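You operate a simulated robot arm through the tools that you are given. There is no shell and no other tool.

You run a simulated robot arm. Do the job below in one go: nothing can be reset, and whatever is moved stays where it is left.

Task
Press the blue block's insert and put the block in the green tray.
Fine: knob at the size printed on the block; block in the nest, slide fully in, start, wait for the green lamp, slide out; no crack.

It is judged by the outcome, as a careful person would: the job done as asked, and still so three seconds after it is handed in. It fails if anything else is knocked over, pushed out of place, dropped, spilled or broken.

Robot
A 6-joint arm with a two-finger gripper, fixed in place. Base frame: the origin is on the floor under the middle of its stand, x ahead of it, y to its left, z up. Lengths are in mm, angles in rad, forces in N, time in s.
It reaches about 1572 mm from its shoulder. Its first joint turns from -2.897 to 2.897 rad. Payload 2.45 kg.
The TCP is the grasp point between the finger pads, 20 mm short of the fingertips. In the tool frame z runs along the fingers and y along their closing line. The gripper opens to 140 mm; its body begins 168 mm behind the TCP.
Orientation is told as [roll, pitch, yaw] about the base's x, y, z axes, in that order, counted from this pose: with the fingers straight down and closing along the base's y, the tool's x points along the base's -x, its y along +y and its z along -z.

Tools
- The arm moves only by the tool play_rows. Its argument "moves" is a list of rows, each a list of 6 numbers: the shift along the tool's x, y, z in mm, then the turn, a rotation vector about the tool's x, y, z in rad. In form: [[dx, dy, dz, ax, ay, az], ...]. A call has 1 to 20 rows; each row is the pose to reach, as a shift and turn from the pose commanded when the call began, along the tool's axes at that moment. "hand" is the gripper command, from -1 (shut) to 1 (fully open), values between in proportion, set as the call begins (left out, the last holds). Each row takes 0.2 s and may step no farther than 50 mm and 0.15 rad from the row before; otherwise, or with a gripper value out of range, the whole call is refused. Where a pose cannot be reached the arm comes as near as it can. A force on the tool above 70 N (or 10 N above the force at the start of the call, whichever is more), or a blocked arm, ends the call early, and 0.2 s more pass. Each finger travels about 45 mm/s and halts on what it meets, pressing with about 35 N; the grip force reading is that of the motor and also rises with nothing between the fingers. The clock runs only during rows and for 0.2 s after the last one: add rows that repeat a pose to give the fingers time. The reply holds the time, the measured pose of the TCP, the force on the tool along the base axes, the opening and the grip force, in the units named above and with some noise, with the torque about the TCP (base axes, N m) and any sound that the robot's microphone picked up.
- Cameras (640 x 400 px; columns grow to the right, rows downward): "scene" is fixed at [215.3, 650.8, 1541.9]; the picture's right is [-0.59, -0.81, 0.00], its down [-0.40, 0.29, -0.87] and it looks along [0.70, -0.51, -0.50] (base axes); focal length 314 px, centre (320, 200). "wrist" rides on the gripper at [78, 11, -209] in the tool frame; the picture's right is [-0.14, 0.99, 0.00], its down [-0.92, -0.13, -0.37] and it looks along [-0.37, -0.05, 0.93] (tool axes); focal length 280 px, centre (320, 200). There is no depth. A picture from a camera that has moved, and an enlarged one, comes with that camera's place and axes in the base frame and with its lens. The place of the scene camera against the robot may be out by one fixed shift of up to 12 mm in any direction.
- snapshot(camera): a new picture of that camera. It takes no simulated time.
- enlarge(camera, box): a new picture of the part [left, top, right, bottom] of that camera's present view, enlarged. It takes no simulated time.
- hand_in(): hands the job in; it is judged then, once.

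Nothing tells you positions but the pictures and the camera data. Unless the task says otherwise, let go and move clear before handing in.

The tools are called after "Call:" as a command line: name --pt "numbers of a row" for each row, then --argument value for the rest, lists and objects as JSON in quotes. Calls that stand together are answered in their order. play_rows: Moves the arm, as the interface text tells. Its arguments: {"type":"object","properties":{"moves":{"type":"array","items":{"type":"array","items":{"type":"number"}}},"hand":{"type":"number"}},"required":["moves"]} The other tools are called the same way: snapshot (camera) takes a picture; enlarge (camera, box) takes an enlarged picture of a part of a camera's view; hand_in () hands the job in.

At the start:

```text
clock: 0.0
eef_pos: [704.7, 129.5, 1226.5]
tool_rot: [0.001, -0.001, 0.0]
ft_force: [0.0, 0.6, -0.1]
wrist_torque: [-0.01, -0.01, 0.01]
opening: 140.2
finger_force: 0.0
```

scene: 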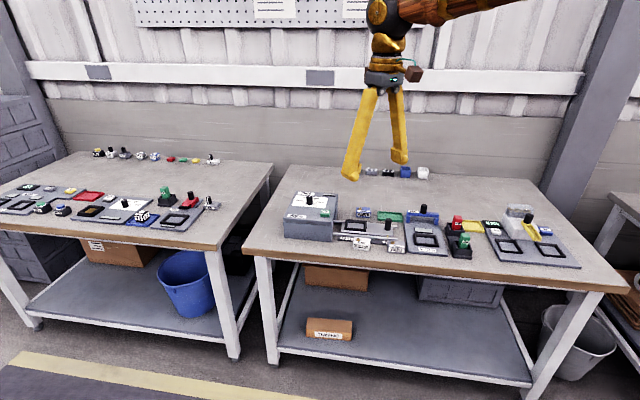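
wrist: 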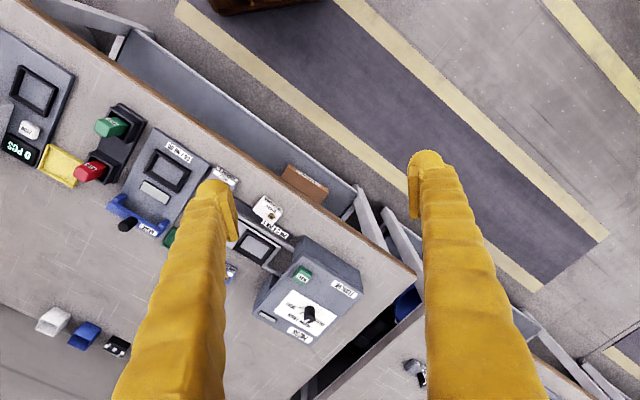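

I see two workbenches with several small machines, and the gripper is above the nearer one. I'll look closer at the scene before I move anything.

Call:
enlarge --camera "scene" --box '[270, 150, 430, 260]'

Call:
enlarge --camera "scene" --box '[400, 180, 600, 290]'

Call:
enlarge --camera "scene" --box '[0, 140, 240, 250]'

Call:
enlarge --camera "wrist" --box '[200, 160, 420, 360]'

Call:
enlarge --camera "wrist" --box '[0, 30, 220, 260]'

```text
3.64 times, centred on (350, 205) of scene
camera zoom: at [215.3, 650.8, 1541.9], right [-0.59, -0.81, 0.0], down [-0.4, 0.29, -0.87], along [0.7, -0.51, -0.5], focal length 1142 px, centre (211, 182)
```

zoom: 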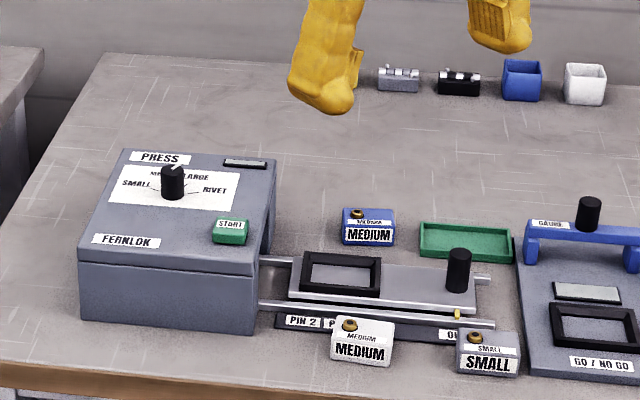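

```text
3.20 times, centred on (500, 235) of scene
camera zoom: at [215.3, 650.8, 1541.9], right [-0.59, -0.81, 0.0], down [-0.4, 0.29, -0.87], along [0.7, -0.51, -0.5], focal length 1005 px, centre (-256, 88)
```

zoom: 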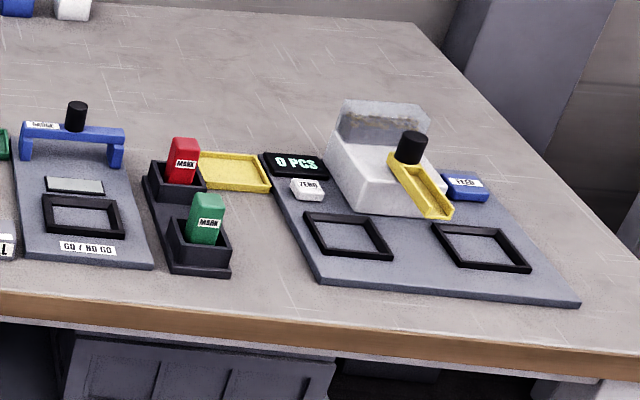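

```text
2.67 times, centred on (120, 195) of scene
camera zoom: at [215.3, 650.8, 1541.9], right [-0.59, -0.81, 0.0], down [-0.4, 0.29, -0.87], along [0.7, -0.51, -0.5], focal length 838 px, centre (853, 213)
```

zoom: 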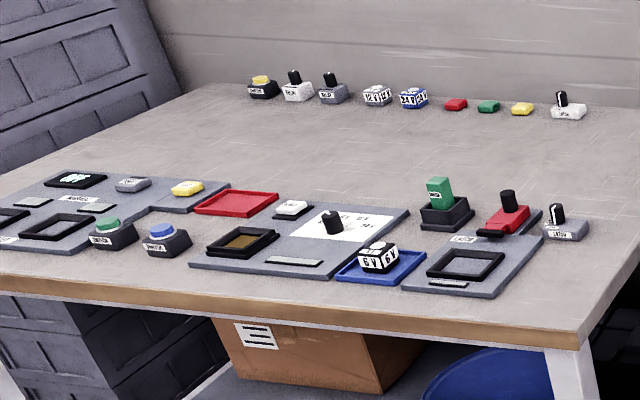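

```text
2.00 times, centred on (310, 260) of wrist
camera zoom: at [626.8, 139.8, 1435.5], right [0.14, 0.99, 0.0], down [0.92, -0.13, 0.37], along [0.37, -0.05, -0.93], focal length 561 px, centre (340, 80)
```

zoom: 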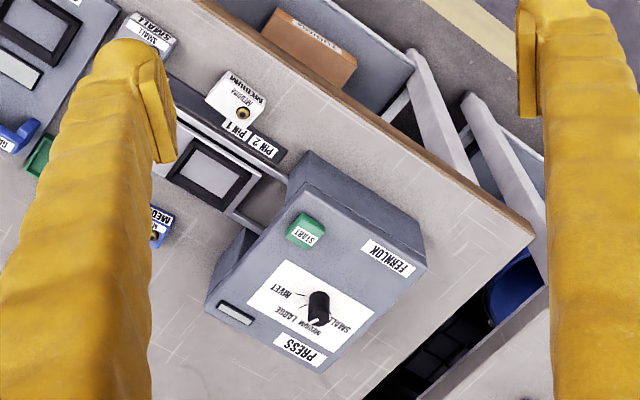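

```text
1.74 times, centred on (110, 145) of wrist
camera zoom: at [626.8, 139.8, 1435.5], right [0.14, 0.99, 0.0], down [0.92, -0.13, 0.37], along [0.37, -0.05, -0.93], focal length 488 px, centre (685, 296)
```

zoom: 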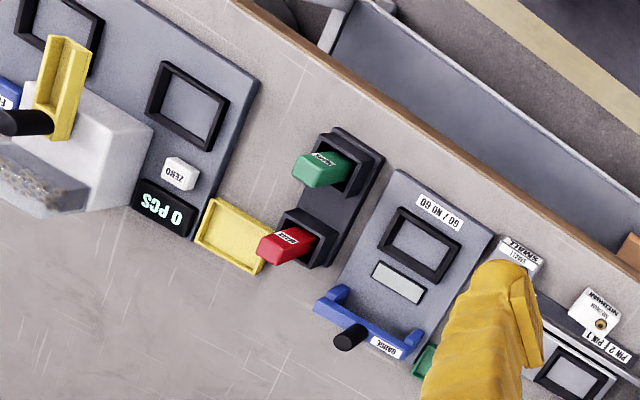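

The knob on the FERNLOK press comes out near (1120, 45, 905), and the blue MEDIUM block near (1053, -180, 800). I'll move the wrist camera over that area, staying high, to measure it better.

Call:
play_rows --pt "-28 -27 10 0 0 0" --pt "-56 -54 21 0 0 0" --pt "-84 -81 32 0 0 0" --pt "-112 -108 43 0 0 0" --pt "-140 -136 54 0 0 0" --pt "-168 -163 65 0 0 0" --pt "-195 -190 76 0 0 0" --pt "-195 -190 76 0 0 0" --hand 1

Call:
snapshot --camera "wrist"

Call:
snapshot --camera "scene"

```text
clock: 1.8
eef_pos: [902.2, -59.5, 1152.7]
tool_rot: [0.001, 0.001, -0.001]
ft_force: [1.1, -0.1, 0.0]
wrist_torque: [0.0, 0.01, -0.02]
opening: 140.0
finger_force: 0.1
```

```text
taken
camera wrist: at [824.7, -48.4, 1362.3], right [0.14, 0.99, 0.0], down [0.92, -0.13, 0.37], along [0.37, -0.05, -0.93], focal length 280 px, centre (320, 200)
```

wrist: 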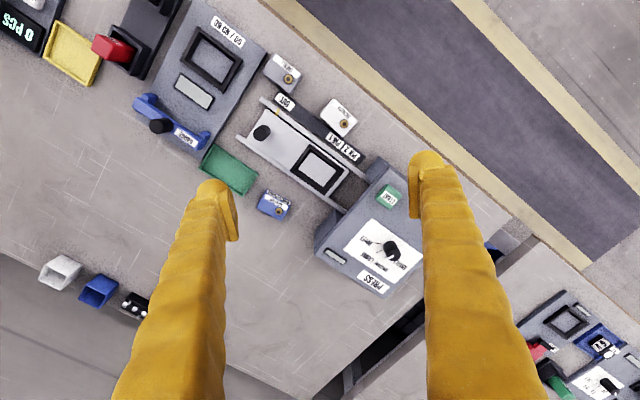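

```text
taken
```

scene: 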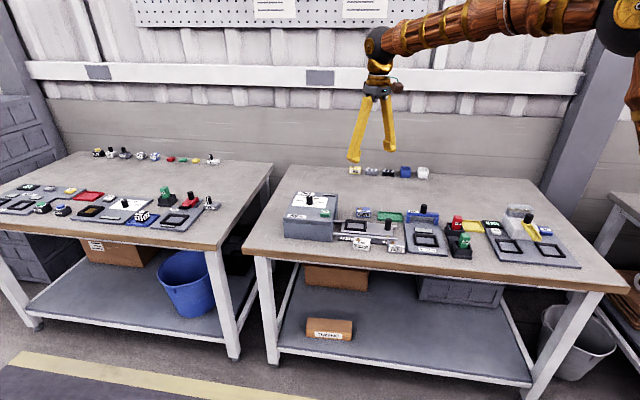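

Call:
enlarge --camera "wrist" --box '[190, 70, 430, 230]'

Call:
enlarge --camera "wrist" --box '[300, 170, 440, 310]'

Call:
enlarge --camera "scene" --box '[280, 185, 350, 245]'

Call:
enlarge --camera "scene" --box '[330, 195, 440, 260]'

```text
2.50 times, centred on (310, 150) of wrist
camera zoom: at [824.7, -48.4, 1362.3], right [0.14, 0.99, 0.0], down [0.92, -0.13, 0.37], along [0.37, -0.05, -0.93], focal length 701 px, centre (345, 325)
```

zoom: 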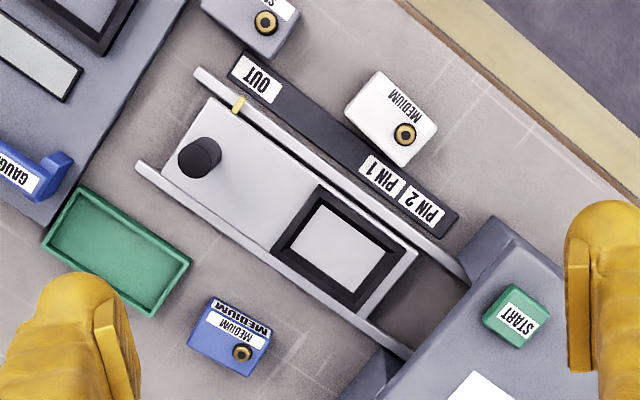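

```text
2.86 times, centred on (370, 240) of wrist
camera zoom: at [824.7, -48.4, 1362.3], right [0.14, 0.99, 0.0], down [0.92, -0.13, 0.37], along [0.37, -0.05, -0.93], focal length 801 px, centre (177, 86)
```

zoom: 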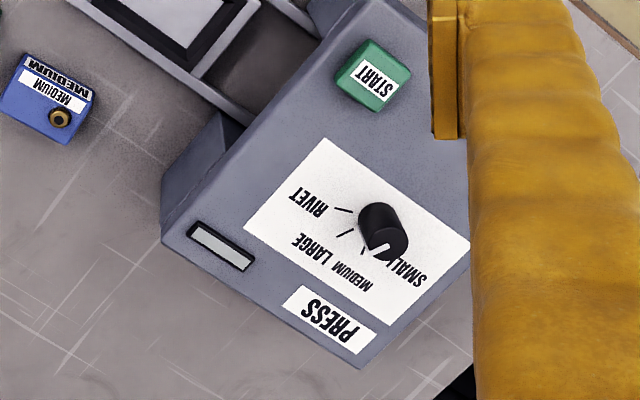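

```text
6.67 times, centred on (315, 215) of scene
camera zoom: at [215.3, 650.8, 1541.9], right [-0.59, -0.81, 0.0], down [-0.4, 0.29, -0.87], along [0.7, -0.51, -0.5], focal length 2094 px, centre (353, 100)
```

zoom: 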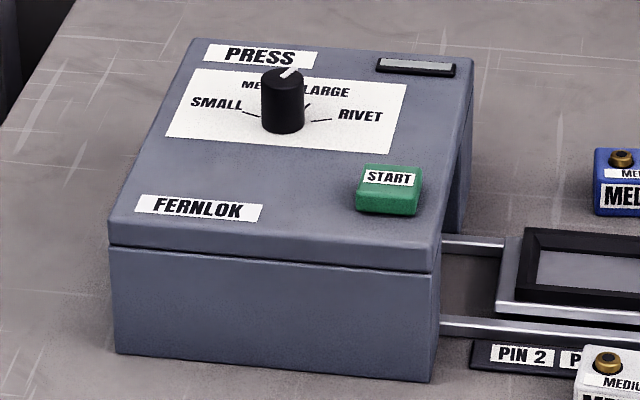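

```text
5.82 times, centred on (385, 228) of scene
camera zoom: at [215.3, 650.8, 1541.9], right [-0.59, -0.81, 0.0], down [-0.4, 0.29, -0.87], along [0.7, -0.51, -0.5], focal length 1827 px, centre (-58, 40)
```

zoom: 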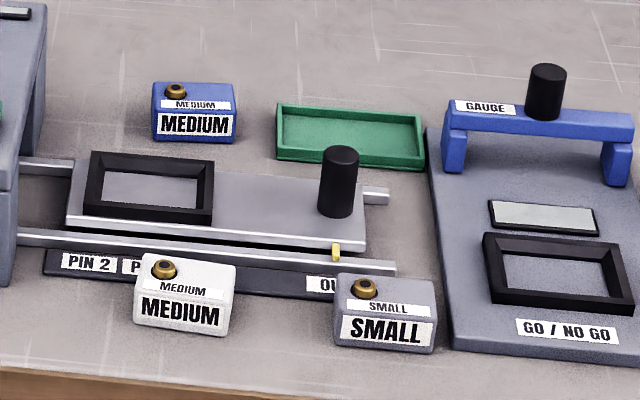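

The press and its rail run at about 45° in the base frame. The rail goes from OUT at roughly (830,-160) to the press at roughly (1015, 24). I'll turn the gripper to line up with it and drop lower over the nest for closer measurements.

Call:
play_rows --pt "-13 -2 17 0 0 0.131" --pt "-26 -4 34 0 0 0.262" --pt "-39 -6 51 0 0 0.393" --pt "-52 -8 68 0 0 0.524" --pt "-64 -9 85 0 0 0.655" --pt "-76 -10.5 102 0 0 0.7854" --pt "-76 -10.5 102 0 0 0.7854" --hand 1

Call:
snapshot --camera "wrist"

Call:
enlarge --camera "wrist" --box '[200, 40, 440, 190]'

```text
clock: 3.4
eef_pos: [976.2, -70.9, 1050.6]
tool_rot: [0.001, 0.0, -0.788]
ft_force: [-0.2, 0.3, -0.2]
wrist_torque: [0.0, -0.02, 0.01]
opening: 140.1
finger_force: 0.0
```

```text
taken
camera wrist: at [929.2, -7.9, 1259.2], right [0.8, 0.6, 0.0], down [0.56, -0.74, 0.37], along [0.22, -0.29, -0.93], focal length 280 px, centre (320, 200)
```

wrist: 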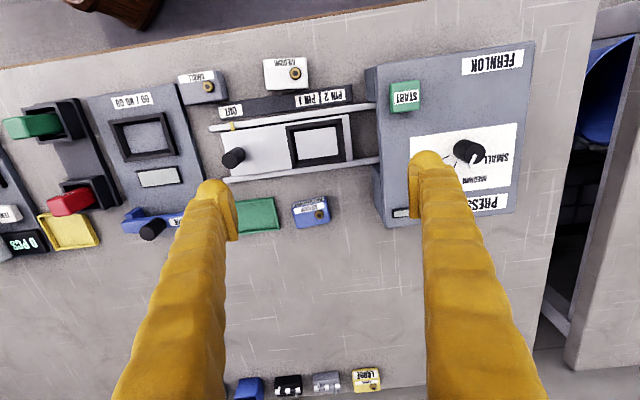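

```text
2.67 times, centred on (320, 115) of wrist
camera zoom: at [929.2, -7.9, 1259.2], right [0.8, 0.6, 0.0], down [0.56, -0.74, 0.37], along [0.22, -0.29, -0.93], focal length 748 px, centre (320, 427)
```

zoom: 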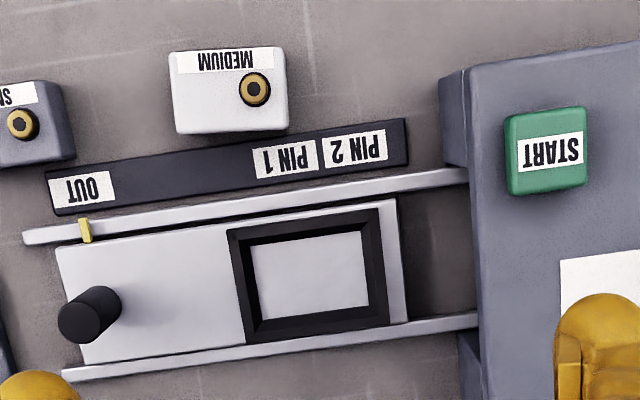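

Call:
enlarge --camera "wrist" --box '[220, 110, 400, 240]'

Call:
enlarge --camera "wrist" --box '[370, 40, 540, 230]'

Call:
enlarge --camera "wrist" --box '[280, 180, 350, 240]'

Call:
enlarge --camera "wrist" --box '[400, 110, 540, 220]'

```text
3.08 times, centred on (310, 175) of wrist
camera zoom: at [929.2, -7.9, 1259.2], right [0.8, 0.6, 0.0], down [0.56, -0.74, 0.37], along [0.22, -0.29, -0.93], focal length 863 px, centre (351, 277)
```

zoom: 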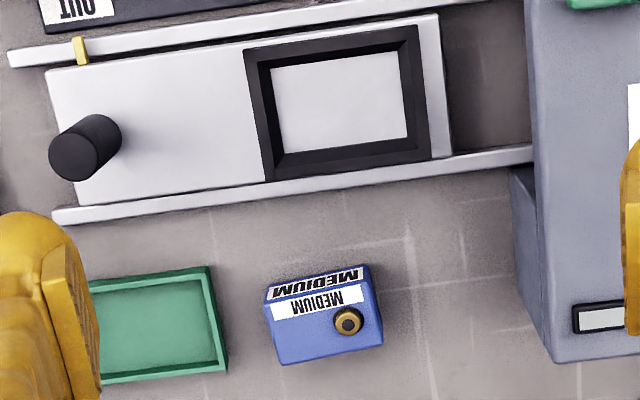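

```text
2.11 times, centred on (455, 135) of wrist
camera zoom: at [929.2, -7.9, 1259.2], right [0.8, 0.6, 0.0], down [0.56, -0.74, 0.37], along [0.22, -0.29, -0.93], focal length 590 px, centre (36, 337)
```

zoom: 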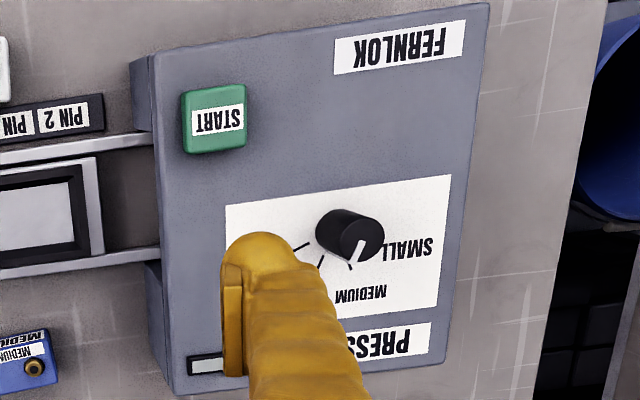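

```text
6.67 times, centred on (315, 210) of wrist
camera zoom: at [929.2, -7.9, 1259.2], right [0.8, 0.6, 0.0], down [0.56, -0.74, 0.37], along [0.22, -0.29, -0.93], focal length 1869 px, centre (353, 133)
```

zoom: 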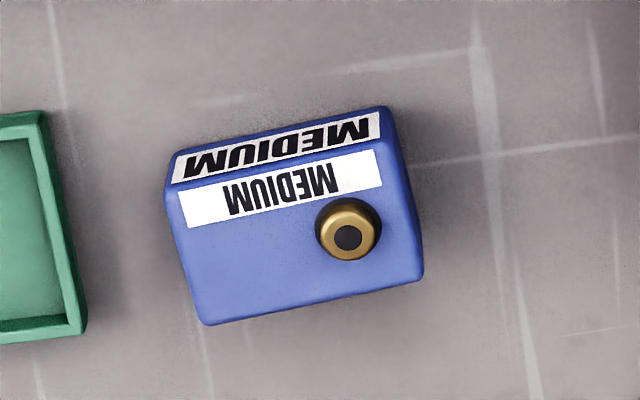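

```text
3.64 times, centred on (470, 165) of wrist
camera zoom: at [929.2, -7.9, 1259.2], right [0.8, 0.6, 0.0], down [0.56, -0.74, 0.37], along [0.22, -0.29, -0.93], focal length 1020 px, centre (-226, 327)
```

zoom: 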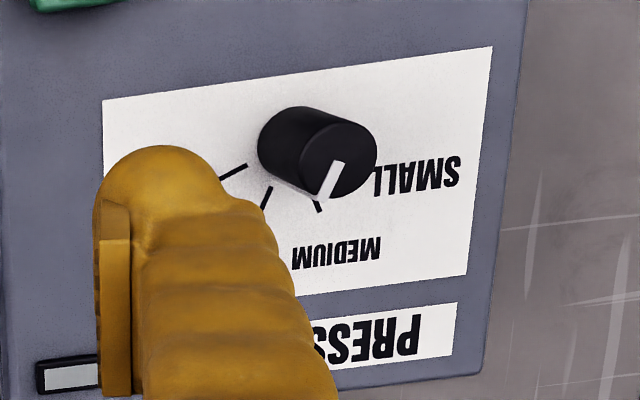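

The knob pointer looks nearer LARGE than MEDIUM. I'll put the camera straight above the knob to read it properly.

Call:
play_rows --pt "-19.5 34.5 0 0 0 0" --pt "-39 69 0 0 0 0" --pt "-58.5 103.5 0 0 0 0" --pt "-78 138 0 0 0 0" --pt "-97.6 172.5 0 0 0 0" --pt "-97.6 172.5 0 0 0 0" --hand 1

Call:
snapshot --camera "wrist"

Call:
enlarge --camera "wrist" --box '[260, 50, 380, 130]'

```text
clock: 4.8
eef_pos: [1167.2, -22.6, 1047.7]
tool_rot: [-0.001, 0.0, -0.785]
ft_force: [0.4, 0.0, -0.4]
wrist_torque: [0.02, -0.02, -0.01]
opening: 139.9
finger_force: 0.1
```

```text
taken
camera wrist: at [1119.1, 40.6, 1256.9], right [0.8, 0.6, 0.0], down [0.56, -0.74, 0.37], along [0.22, -0.29, -0.93], focal length 280 px, centre (320, 200)
```

wrist: 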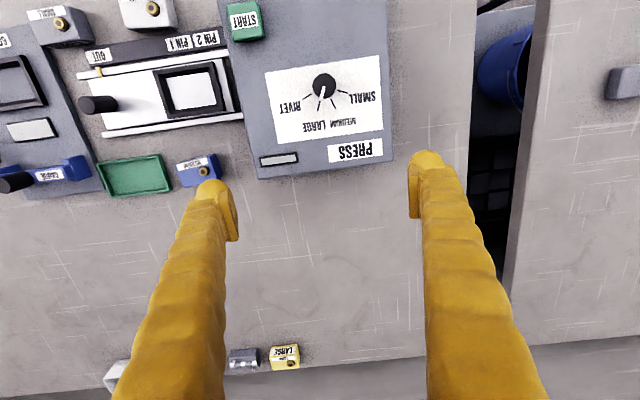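

```text
5.00 times, centred on (320, 90) of wrist
camera zoom: at [1119.1, 40.6, 1256.9], right [0.8, 0.6, 0.0], down [0.56, -0.74, 0.37], along [0.22, -0.29, -0.93], focal length 1402 px, centre (320, 750)
```

zoom: 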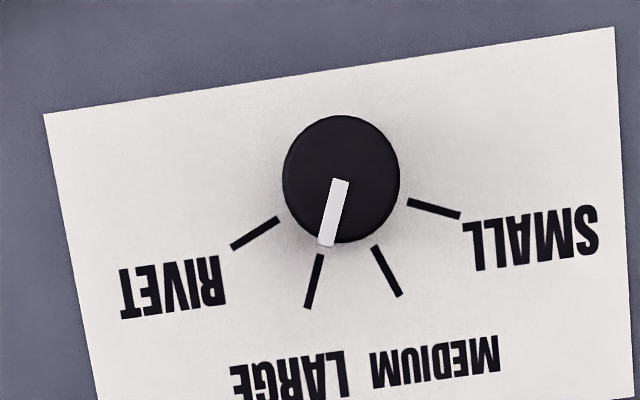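

The knob sits at about (1121.5, 45), with its top near z 928 and the panel near z 896. It's set to LARGE, and MEDIUM is 45° counter-clockwise seen from above. I'll move over it with the fingers part open.

Call:
play_rows --pt "20 4 0 0 0 0" --pt "40 8 0 0 0 0" --pt "60 12 0 0 0 0" --pt "80.1 15.5 0 0 0 0" --pt "80.1 15.5 28 0 0 0" --pt "80.1 15.5 56 0 0 0" --pt "80.1 15.5 82 0 0 0" --pt "80.1 15.5 82 0 0 0" --hand -0.1

Call:
snapshot --camera "wrist"

Call:
enlarge --camera "wrist" --box '[240, 120, 400, 220]'

```text
clock: 6.6
eef_pos: [1118.4, 48.6, 964.5]
tool_rot: [0.001, -0.002, -0.785]
ft_force: [-0.3, 0.5, -0.5]
wrist_torque: [0.02, 0.02, -0.01]
opening: 63.0
finger_force: 0.0
```

```text
taken
camera wrist: at [1071.4, 110.8, 1174.2], right [0.8, 0.6, 0.0], down [0.56, -0.74, 0.37], along [0.22, -0.29, -0.93], focal length 280 px, centre (320, 200)
```

wrist: 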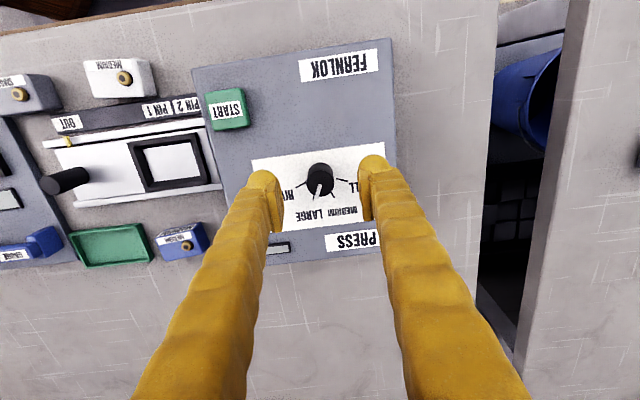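

```text
4.00 times, centred on (320, 170) of wrist
camera zoom: at [1071.4, 110.8, 1174.2], right [0.8, 0.6, 0.0], down [0.56, -0.74, 0.37], along [0.22, -0.29, -0.93], focal length 1122 px, centre (320, 320)
```

zoom: 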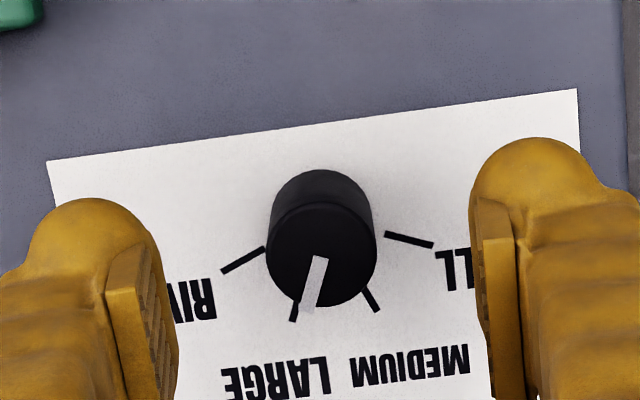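

The knob lines up to about 4 mm along the tool's x. I'll correct that, come down around it, then grip.

Call:
play_rows --pt "-4.1 -0.3 0 0 0 0" --pt "-4.1 -0.3 20 0 0 0" --pt "-4.1 -0.3 36 0 0 0" --pt "-4.1 -0.3 42 0 0 0" --pt "-4.1 -0.3 42 0 0 0"

Call:
snapshot --camera "wrist"

Call:
enlarge --camera "scene" --box '[280, 170, 360, 245]'

```text
clock: 7.8
eef_pos: [1122.5, 47.2, 924.4]
tool_rot: [0.0, 0.0, -0.785]
ft_force: [0.8, -0.3, -1.4]
wrist_torque: [0.02, -0.01, -0.01]
opening: 63.1
finger_force: 0.0
```

```text
taken
camera wrist: at [1075.2, 109.2, 1132.3], right [0.8, 0.6, 0.0], down [0.56, -0.74, 0.37], along [0.22, -0.29, -0.93], focal length 280 px, centre (320, 200)
```

wrist: 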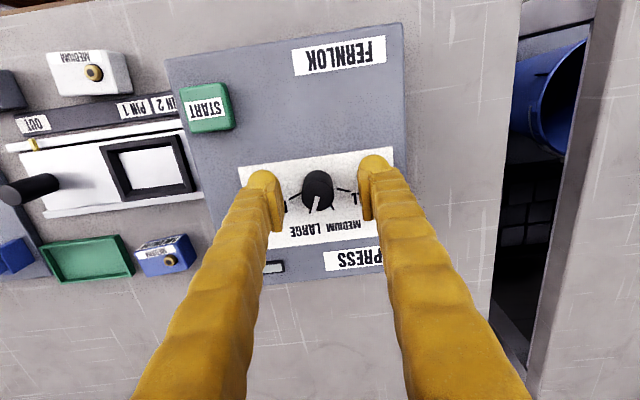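

```text
5.33 times, centred on (320, 208) of scene
camera zoom: at [215.3, 650.8, 1541.9], right [-0.59, -0.81, 0.0], down [-0.4, 0.29, -0.87], along [0.7, -0.51, -0.5], focal length 1675 px, centre (320, 160)
```

zoom: 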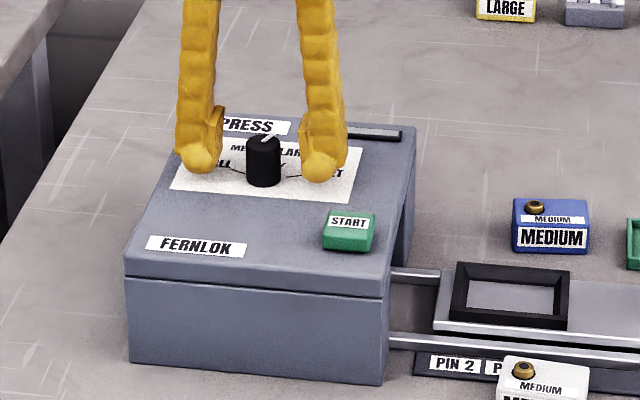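

Call:
enlarge --camera "wrist" --box '[250, 140, 390, 230]'

```text
4.44 times, centred on (320, 185) of wrist
camera zoom: at [1075.2, 109.2, 1132.3], right [0.8, 0.6, 0.0], down [0.56, -0.74, 0.37], along [0.22, -0.29, -0.93], focal length 1246 px, centre (320, 267)
```

zoom: 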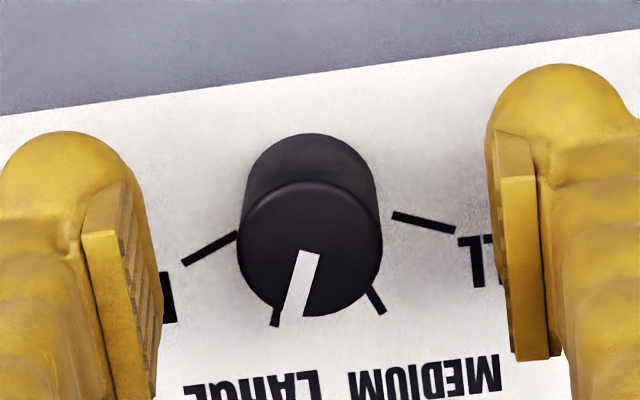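

Knob is about 2 mm off along the closing direction. I'll shift over and close on it.

Call:
play_rows --pt "0.3 -1.9 0 0 0 0" --pt "0.3 -1.9 0 0 0 0"

Call:
play_rows --pt "0 0 0 0 0 0" --pt "0 0 0 0 0 0" --pt "0 0 0 0 0 0" --pt "0 0 0 0 0 0" --hand -1

Call:
enlarge --camera "wrist" --box '[250, 140, 390, 230]'

```text
clock: 8.4
eef_pos: [1122.4, 45.6, 923.0]
tool_rot: [0.0, 0.0, -0.784]
ft_force: [-0.8, -0.3, 0.4]
wrist_torque: [0.0, -0.01, -0.03]
opening: 63.0
finger_force: 0.0
```

```text
clock: 9.4
eef_pos: [1120.8, 45.4, 922.7]
tool_rot: [0.001, 0.0, -0.787]
ft_force: [-10.2, -5.7, 0.1]
wrist_torque: [-0.03, 0.09, -0.01]
opening: 24.6
finger_force: 38.1
```

```text
4.44 times, centred on (320, 185) of wrist
camera zoom: at [1074.4, 107.9, 1132.3], right [0.8, 0.6, 0.0], down [0.56, -0.74, 0.37], along [0.22, -0.29, -0.93], focal length 1246 px, centre (320, 267)
```

zoom: 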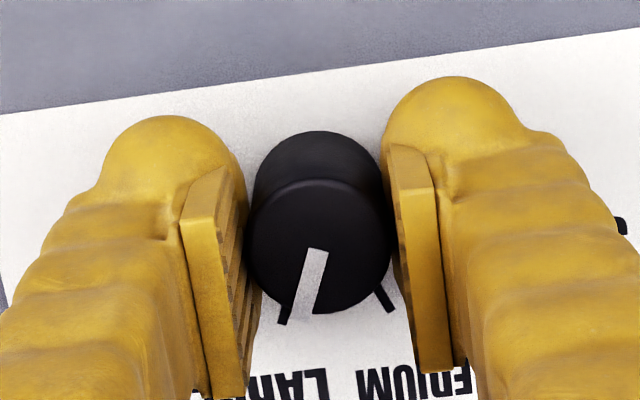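

I've got the knob at 24.6 mm. I'll turn it 45° counter-clockwise from above to MEDIUM.

Call:
play_rows --pt "0 -0.7 0 0 0 -0.131" --pt "0 -0.7 0 0 0 -0.262" --pt "0 -0.7 0 0 0 -0.393" --pt "0 -0.7 0 0 0 -0.524" --pt "0 -0.7 0 0 0 -0.655" --pt "0 -0.7 0 0 0 -0.7854" --pt "0 -0.7 0 0 0 -0.7854"

Call:
enlarge --camera "wrist" --box '[250, 140, 390, 230]'

Call:
enlarge --camera "scene" --box '[280, 170, 360, 245]'

```text
clock: 11.0
eef_pos: [1123.8, 44.3, 922.8]
tool_rot: [-0.001, 0.003, 0.001]
ft_force: [-6.2, 31.1, -29.3]
wrist_torque: [0.24, 0.01, -0.02]
opening: 24.9
finger_force: 45.4
```

```text
4.44 times, centred on (320, 185) of wrist
camera zoom: at [1044.6, 56.1, 1132.6], right [0.14, 0.99, 0.0], down [0.92, -0.13, 0.37], along [0.36, -0.05, -0.93], focal length 1246 px, centre (320, 267)
```

zoom: 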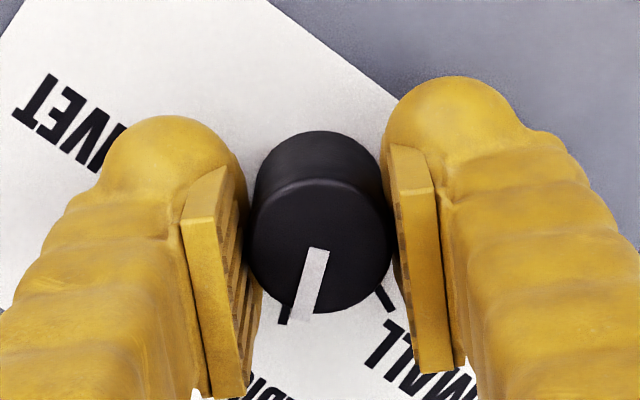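

```text
5.33 times, centred on (320, 208) of scene
camera zoom: at [215.3, 650.8, 1541.9], right [-0.59, -0.81, 0.0], down [-0.4, 0.29, -0.87], along [0.7, -0.51, -0.5], focal length 1675 px, centre (320, 160)
```

zoom: 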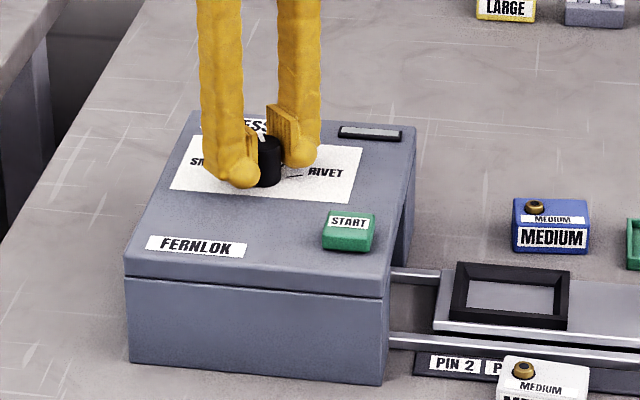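

The pointer now sits at the next tick, MEDIUM. I'll let go, go straight up and check the setting.

Call:
play_rows --pt "0 0 0 0 0 0" --pt "0 0 0 0 0 0" --pt "0 0 0 0 0 0" --hand -0.1

Call:
play_rows --pt "0 0 -20 0 0 0" --pt "0 0 -60 0 0 0" --pt "0 0 -100 0 0 0" --pt "0 0 -125 0 0 0" --pt "0 0 -125 0 0 0" --hand 1

Call:
enlarge --camera "wrist" --box '[250, 110, 410, 210]'

Call:
snapshot --camera "wrist"

```text
clock: 11.8
eef_pos: [1120.9, 44.1, 924.3]
tool_rot: [0.0, 0.002, 0.001]
ft_force: [0.3, -0.4, 0.1]
wrist_torque: [0.01, 0.02, 0.01]
opening: 62.7
finger_force: 0.0
```

```text
clock: 13.0
eef_pos: [1122.8, 45.4, 1050.7]
tool_rot: [-0.002, 0.001, 0.0]
ft_force: [-0.3, -1.1, 0.4]
wrist_torque: [0.01, 0.01, 0.0]
opening: 140.1
finger_force: 0.0
```

```text
4.00 times, centred on (330, 160) of wrist
camera zoom: at [1044.4, 54.9, 1259.8], right [0.14, 0.99, 0.0], down [0.92, -0.13, 0.37], along [0.36, -0.05, -0.93], focal length 1122 px, centre (280, 360)
```

zoom: 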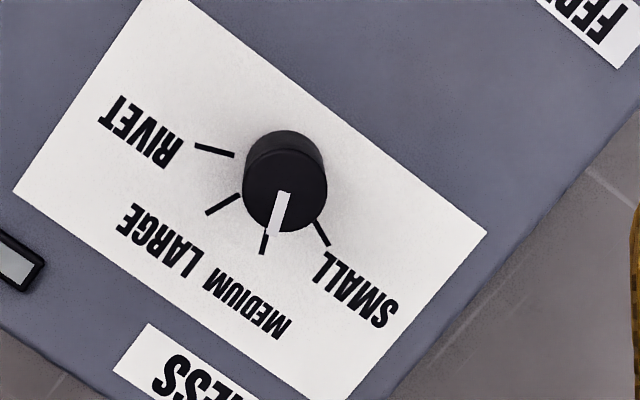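

```text
taken
camera wrist: at [1044.4, 54.9, 1259.8], right [0.14, 0.99, 0.0], down [0.92, -0.13, 0.37], along [0.36, -0.05, -0.93], focal length 280 px, centre (320, 200)
```

wrist: 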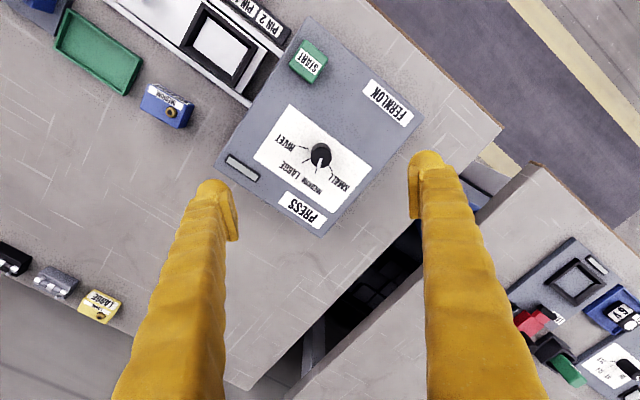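

MEDIUM is set. Next is a view from straight above the blue block to measure it.

Call:
play_rows --pt "5 -38 0 0 0 0.12" --pt "10 -76 5 0 0 0.24" --pt "15 -114 15 0 0 0.36" --pt "20 -153 25 0 0 0.48" --pt "25 -191 35 0 0 0.6" --pt "30 -229 45 0 0 0.7" --pt "36 -268 50 0 0 0.7854" --pt "36 -268 50 0 0 0.7854" --hand 1

Call:
snapshot --camera "wrist"

Call:
enlarge --camera "wrist" --box '[260, 50, 380, 130]'

Call:
enlarge --camera "wrist" --box '[150, 0, 380, 140]'

```text
clock: 14.8
eef_pos: [1085.8, -223.4, 998.9]
tool_rot: [0.0, 0.0, -0.786]
ft_force: [0.6, 0.3, -0.3]
wrist_torque: [-0.01, 0.01, -0.02]
opening: 139.9
finger_force: 0.0
```

```text
taken
camera wrist: at [1039.7, -160.8, 1207.9], right [0.8, 0.6, 0.0], down [0.56, -0.74, 0.37], along [0.22, -0.29, -0.93], focal length 280 px, centre (320, 200)
```

wrist: 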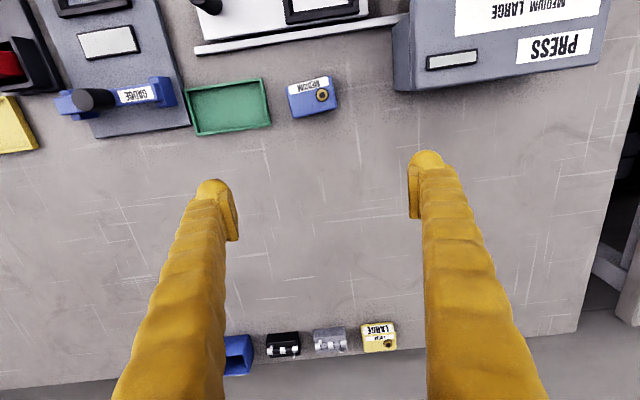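

```text
5.00 times, centred on (320, 90) of wrist
camera zoom: at [1039.7, -160.8, 1207.9], right [0.8, 0.6, 0.0], down [0.56, -0.74, 0.37], along [0.22, -0.29, -0.93], focal length 1402 px, centre (320, 750)
```

zoom: 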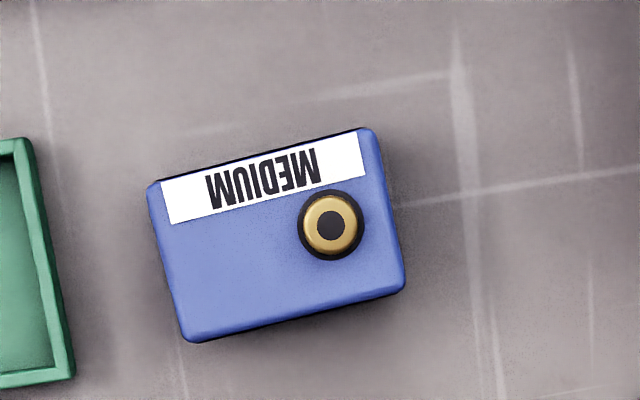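

```text
2.78 times, centred on (265, 70) of wrist
camera zoom: at [1039.7, -160.8, 1207.9], right [0.8, 0.6, 0.0], down [0.56, -0.74, 0.37], along [0.22, -0.29, -0.93], focal length 780 px, centre (473, 562)
```

zoom: 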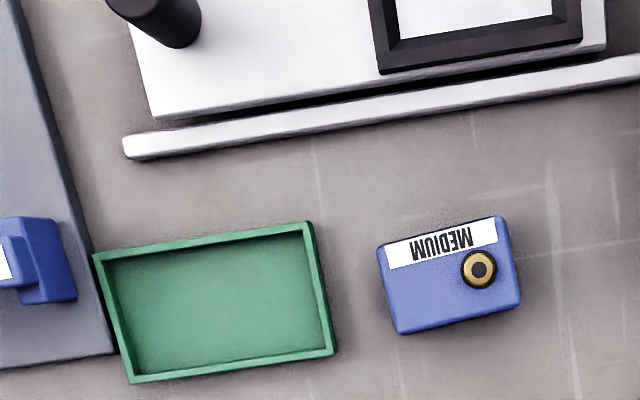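

The block top measures about 58 × 38 mm, with its long axis at about 50° in the base frame; the rail is at 45°. The insert is near (1046.7, -165.6, 836) and the table near z 800. Next I'll look at the nest from above.

Call:
play_rows --pt "35 7 0 0 0 0" --pt "70 14 0 0 0 0" --pt "106.8 20.5 0 0 0 0" --pt "106.8 20.5 0 0 0 0" --hand 1

Call:
snapshot --camera "wrist"

Call:
enlarge --camera "wrist" --box '[220, 30, 400, 150]'

Call:
enlarge --camera "wrist" --box '[265, 50, 385, 130]'

```text
clock: 15.8
eef_pos: [1024.3, -133.2, 1001.1]
tool_rot: [-0.001, 0.0, -0.786]
ft_force: [0.7, -0.2, -0.6]
wrist_torque: [-0.03, -0.01, 0.01]
opening: 140.2
finger_force: 0.0
```

```text
taken
camera wrist: at [977.7, -70.0, 1209.9], right [0.8, 0.6, 0.0], down [0.56, -0.74, 0.37], along [0.22, -0.29, -0.93], focal length 280 px, centre (320, 200)
```

wrist: 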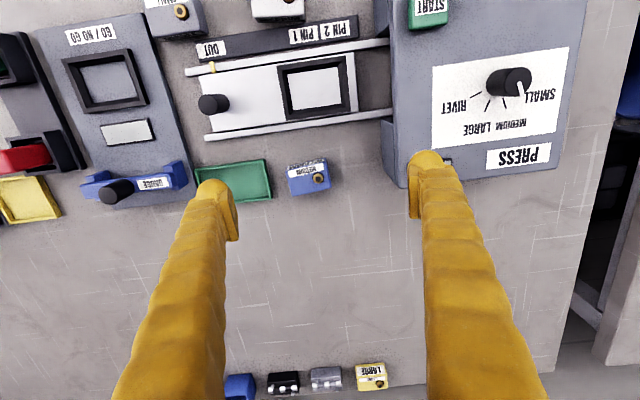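

```text
3.33 times, centred on (310, 90) of wrist
camera zoom: at [977.7, -70.0, 1209.9], right [0.8, 0.6, 0.0], down [0.56, -0.74, 0.37], along [0.22, -0.29, -0.93], focal length 935 px, centre (353, 567)
```

zoom: 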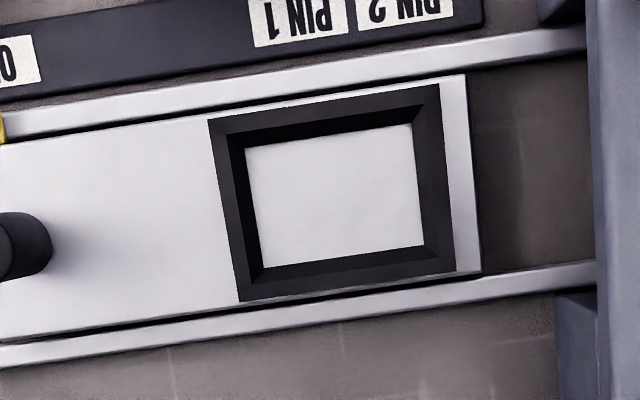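

```text
5.00 times, centred on (325, 90) of wrist
camera zoom: at [977.7, -70.0, 1209.9], right [0.8, 0.6, 0.0], down [0.56, -0.74, 0.37], along [0.22, -0.29, -0.93], focal length 1402 px, centre (295, 750)
```

zoom: 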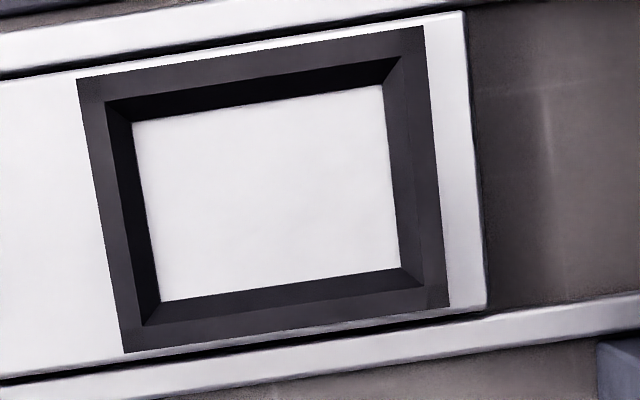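

Call:
enlarge --camera "scene" --box '[335, 205, 405, 250]'

Call:
enlarge --camera "scene" --box '[350, 195, 410, 230]'

Call:
enlarge --camera "wrist" --box '[180, 30, 300, 110]'

```text
8.89 times, centred on (370, 228) of scene
camera zoom: at [215.3, 650.8, 1541.9], right [-0.59, -0.81, 0.0], down [-0.4, 0.29, -0.87], along [0.7, -0.51, -0.5], focal length 2792 px, centre (-124, -44)
```

zoom: 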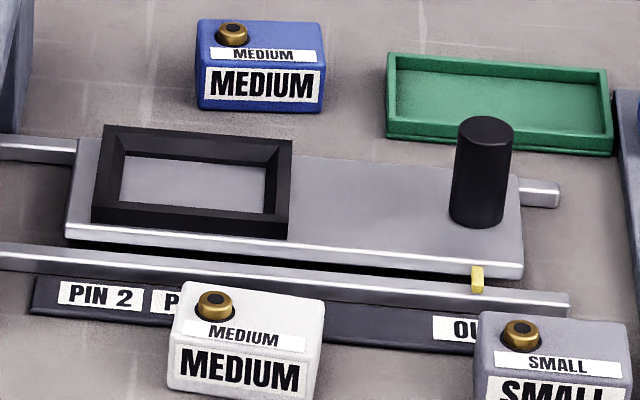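

```text
10.67 times, centred on (380, 212) of scene
camera zoom: at [215.3, 650.8, 1541.9], right [-0.59, -0.81, 0.0], down [-0.4, 0.29, -0.87], along [0.7, -0.51, -0.5], focal length 3350 px, centre (-320, 67)
```

zoom: 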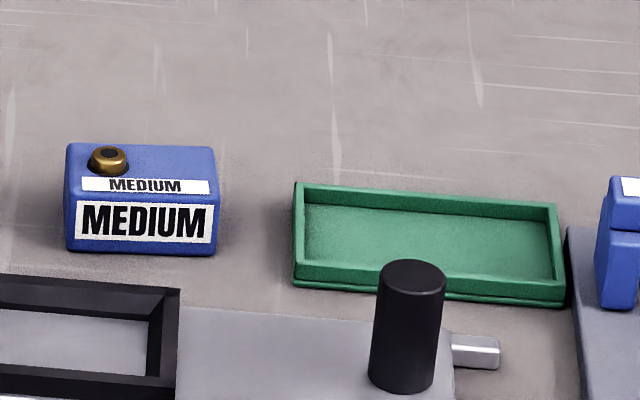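

```text
5.00 times, centred on (240, 70) of wrist
camera zoom: at [977.7, -70.0, 1209.9], right [0.8, 0.6, 0.0], down [0.56, -0.74, 0.37], along [0.22, -0.29, -0.93], focal length 1402 px, centre (720, 850)
```

zoom: 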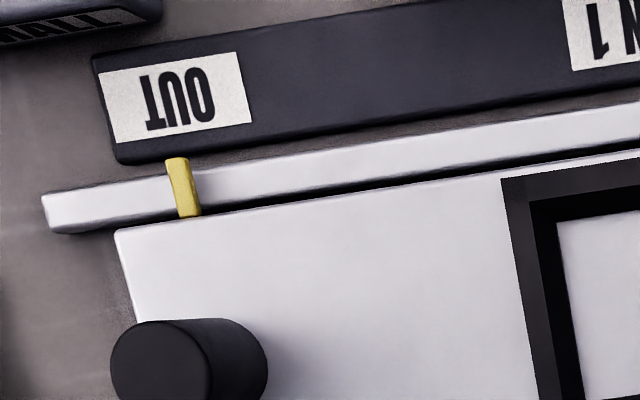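

The nest floor is near (973, -75.3, 816) and about 64 × 44 mm inside, funnel-shaped at the top, with the frame roughly 9 mm high. I'll grip the block across its short side at yaw about 50°, which has the most room around it. Now I'll turn and hover over it.

Call:
play_rows --pt "-3 -1 0 0 0 -0.139" --pt "-6 -3 0 0 0 -0.278" --pt "-9 -4 0 0 0 -0.417" --pt "-12 -5 0 0 0 -0.556" --pt "-15 -6 0 0 0 -0.695" --pt "-18 -8 0 0 0 -0.834" --pt "-21 -9 0 0 0 -0.973" --pt "-24 -11 0 0 0 -1.112" --pt "-27 -12 0 0 0 -1.251" --pt "-30 -13 0 0 0 -1.39" --pt "-33 -15 0 0 0 -1.529" --pt "-34.5 -15.6 0 0 0 -1.664" --pt "-34.5 -15.6 0 0 0 -1.664" --hand -0.15

Call:
snapshot --camera "wrist"

Call:
enlarge --camera "wrist" --box '[240, 100, 400, 200]'

```text
clock: 18.6
eef_pos: [1037.7, -169.1, 998.4]
tool_rot: [-0.001, 0.0, 0.88]
ft_force: [-0.3, 0.3, -0.5]
wrist_torque: [0.01, -0.01, 0.01]
opening: 59.3
finger_force: 0.1
```

```text
taken
camera wrist: at [979.9, -222.6, 1207.6], right [-0.68, 0.74, 0.0], down [0.69, 0.63, 0.37], along [0.27, 0.25, -0.93], focal length 280 px, centre (320, 200)
```

wrist: 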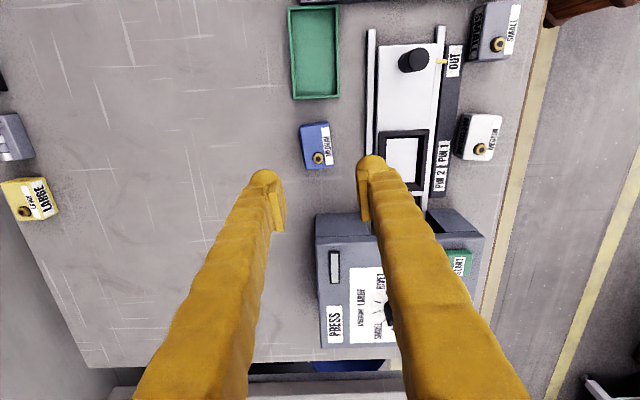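

```text
4.00 times, centred on (320, 150) of wrist
camera zoom: at [979.9, -222.6, 1207.6], right [-0.68, 0.74, 0.0], down [0.69, 0.63, 0.37], along [0.27, 0.25, -0.93], focal length 1122 px, centre (320, 400)
```

zoom: 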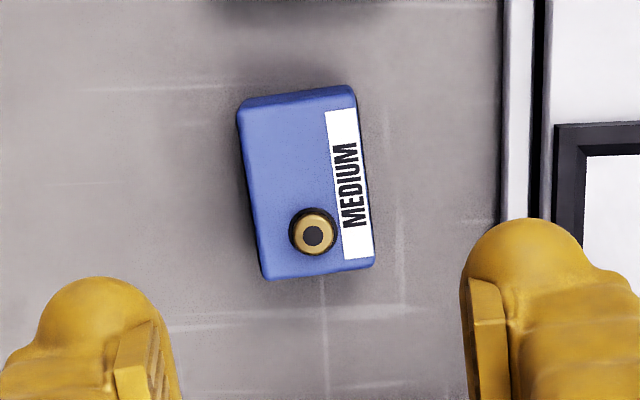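

Correcting my figures: the block centre is near (1037.5, -176), yaw about 50°. I'll shift over it and come partway down to check.

Call:
play_rows --pt "5.4 -4.0 0 0 0 0" --pt "5.4 -4.0 40 0 0 0" --pt "5.4 -4.0 80 0 0 0" --pt "5.4 -4.0 120 0 0 0" --pt "5.4 -4.0 128 0 0 0" --pt "5.4 -4.0 128 0 0 0"

Call:
enlarge --camera "wrist" --box '[220, 90, 420, 215]'

Call:
enlarge --camera "scene" --box '[320, 170, 420, 245]'

```text
clock: 20.0
eef_pos: [1037.2, -174.9, 873.3]
tool_rot: [0.0, 0.0, 0.879]
ft_force: [0.0, -0.5, 0.4]
wrist_torque: [0.03, 0.01, -0.02]
opening: 59.4
finger_force: 0.1
```

```text
3.20 times, centred on (320, 152) of wrist
camera zoom: at [979.2, -228.7, 1082.8], right [-0.67, 0.74, 0.0], down [0.69, 0.63, 0.37], along [0.27, 0.25, -0.93], focal length 897 px, centre (320, 352)
```

zoom: 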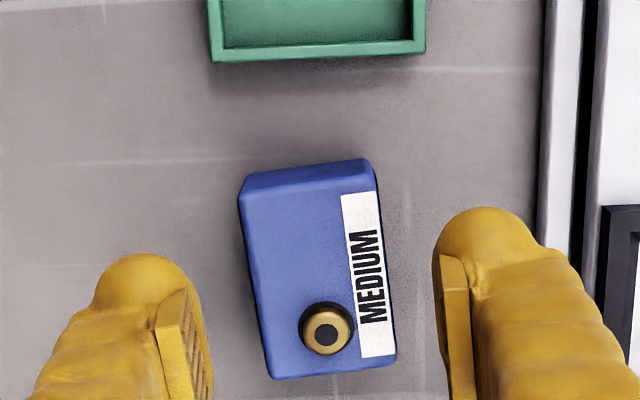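

```text
5.33 times, centred on (370, 208) of scene
camera zoom: at [215.3, 650.8, 1541.9], right [-0.59, -0.81, 0.0], down [-0.4, 0.29, -0.87], along [0.7, -0.51, -0.5], focal length 1675 px, centre (53, 160)
```

zoom: 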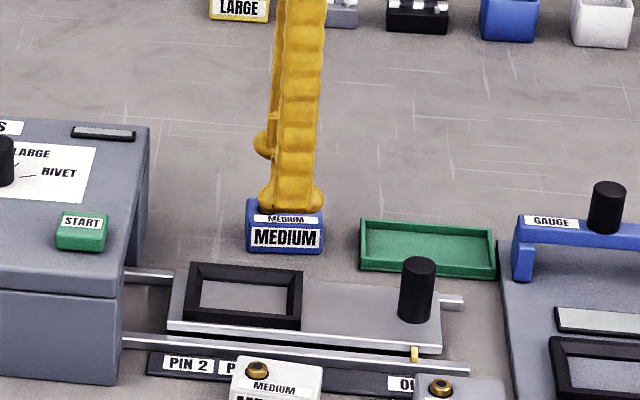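

The block is centred between the fingers. I'll come down so the tips overlap its upper 11 mm, and grip.

Call:
play_rows --pt "0 0 18 0 0 0" --pt "0 0 32 0 0 0" --pt "0 0 38.5 0 0 0" --pt "0 0 38.5 0 0 0"

Call:
play_rows --pt "0 0 0 0 0 0" --pt "0 0 0 0 0 0" --pt "0 0 0 0 0 0" --pt "0 0 0 0 0 0" --hand -1

Call:
enlarge --camera "wrist" --box '[220, 110, 420, 235]'

Call:
enlarge --camera "scene" --box '[330, 180, 410, 240]'

```text
clock: 21.0
eef_pos: [1037.1, -176.6, 833.5]
tool_rot: [0.001, -0.001, 0.877]
ft_force: [0.0, -1.4, -0.1]
wrist_torque: [-0.02, -0.02, 0.01]
opening: 59.6
finger_force: 0.0
```

```text
clock: 22.0
eef_pos: [1037.6, -175.2, 833.5]
tool_rot: [-0.002, 0.003, 0.879]
ft_force: [-0.5, 0.0, 0.2]
wrist_torque: [-0.02, -0.02, 0.03]
opening: 38.6
finger_force: 35.2
```

```text
3.20 times, centred on (320, 172) of wrist
camera zoom: at [979.4, -229.2, 1042.8], right [-0.67, 0.74, 0.0], down [0.69, 0.63, 0.37], along [0.27, 0.25, -0.93], focal length 897 px, centre (320, 288)
```

zoom: 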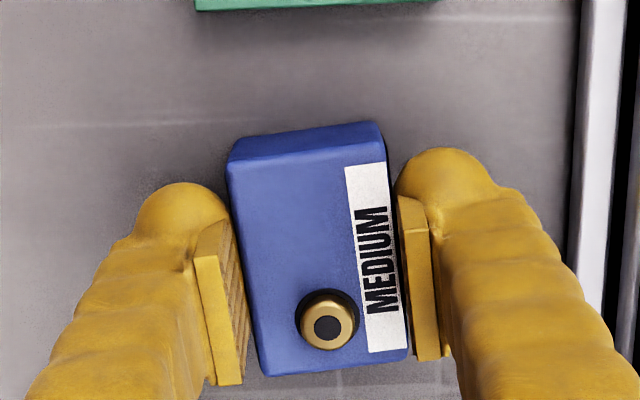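

```text
6.67 times, centred on (370, 210) of scene
camera zoom: at [215.3, 650.8, 1541.9], right [-0.59, -0.81, 0.0], down [-0.4, 0.29, -0.87], along [0.7, -0.51, -0.5], focal length 2094 px, centre (-13, 133)
```

zoom: 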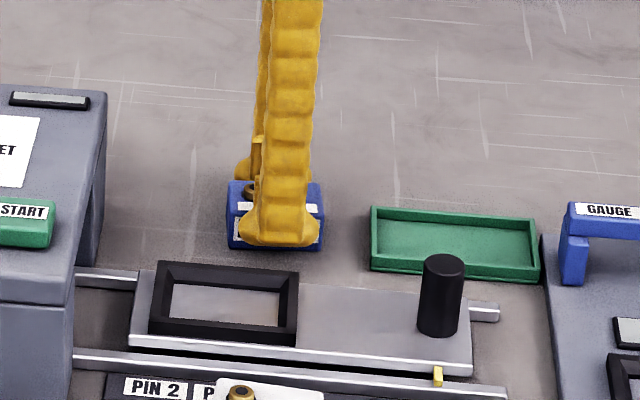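

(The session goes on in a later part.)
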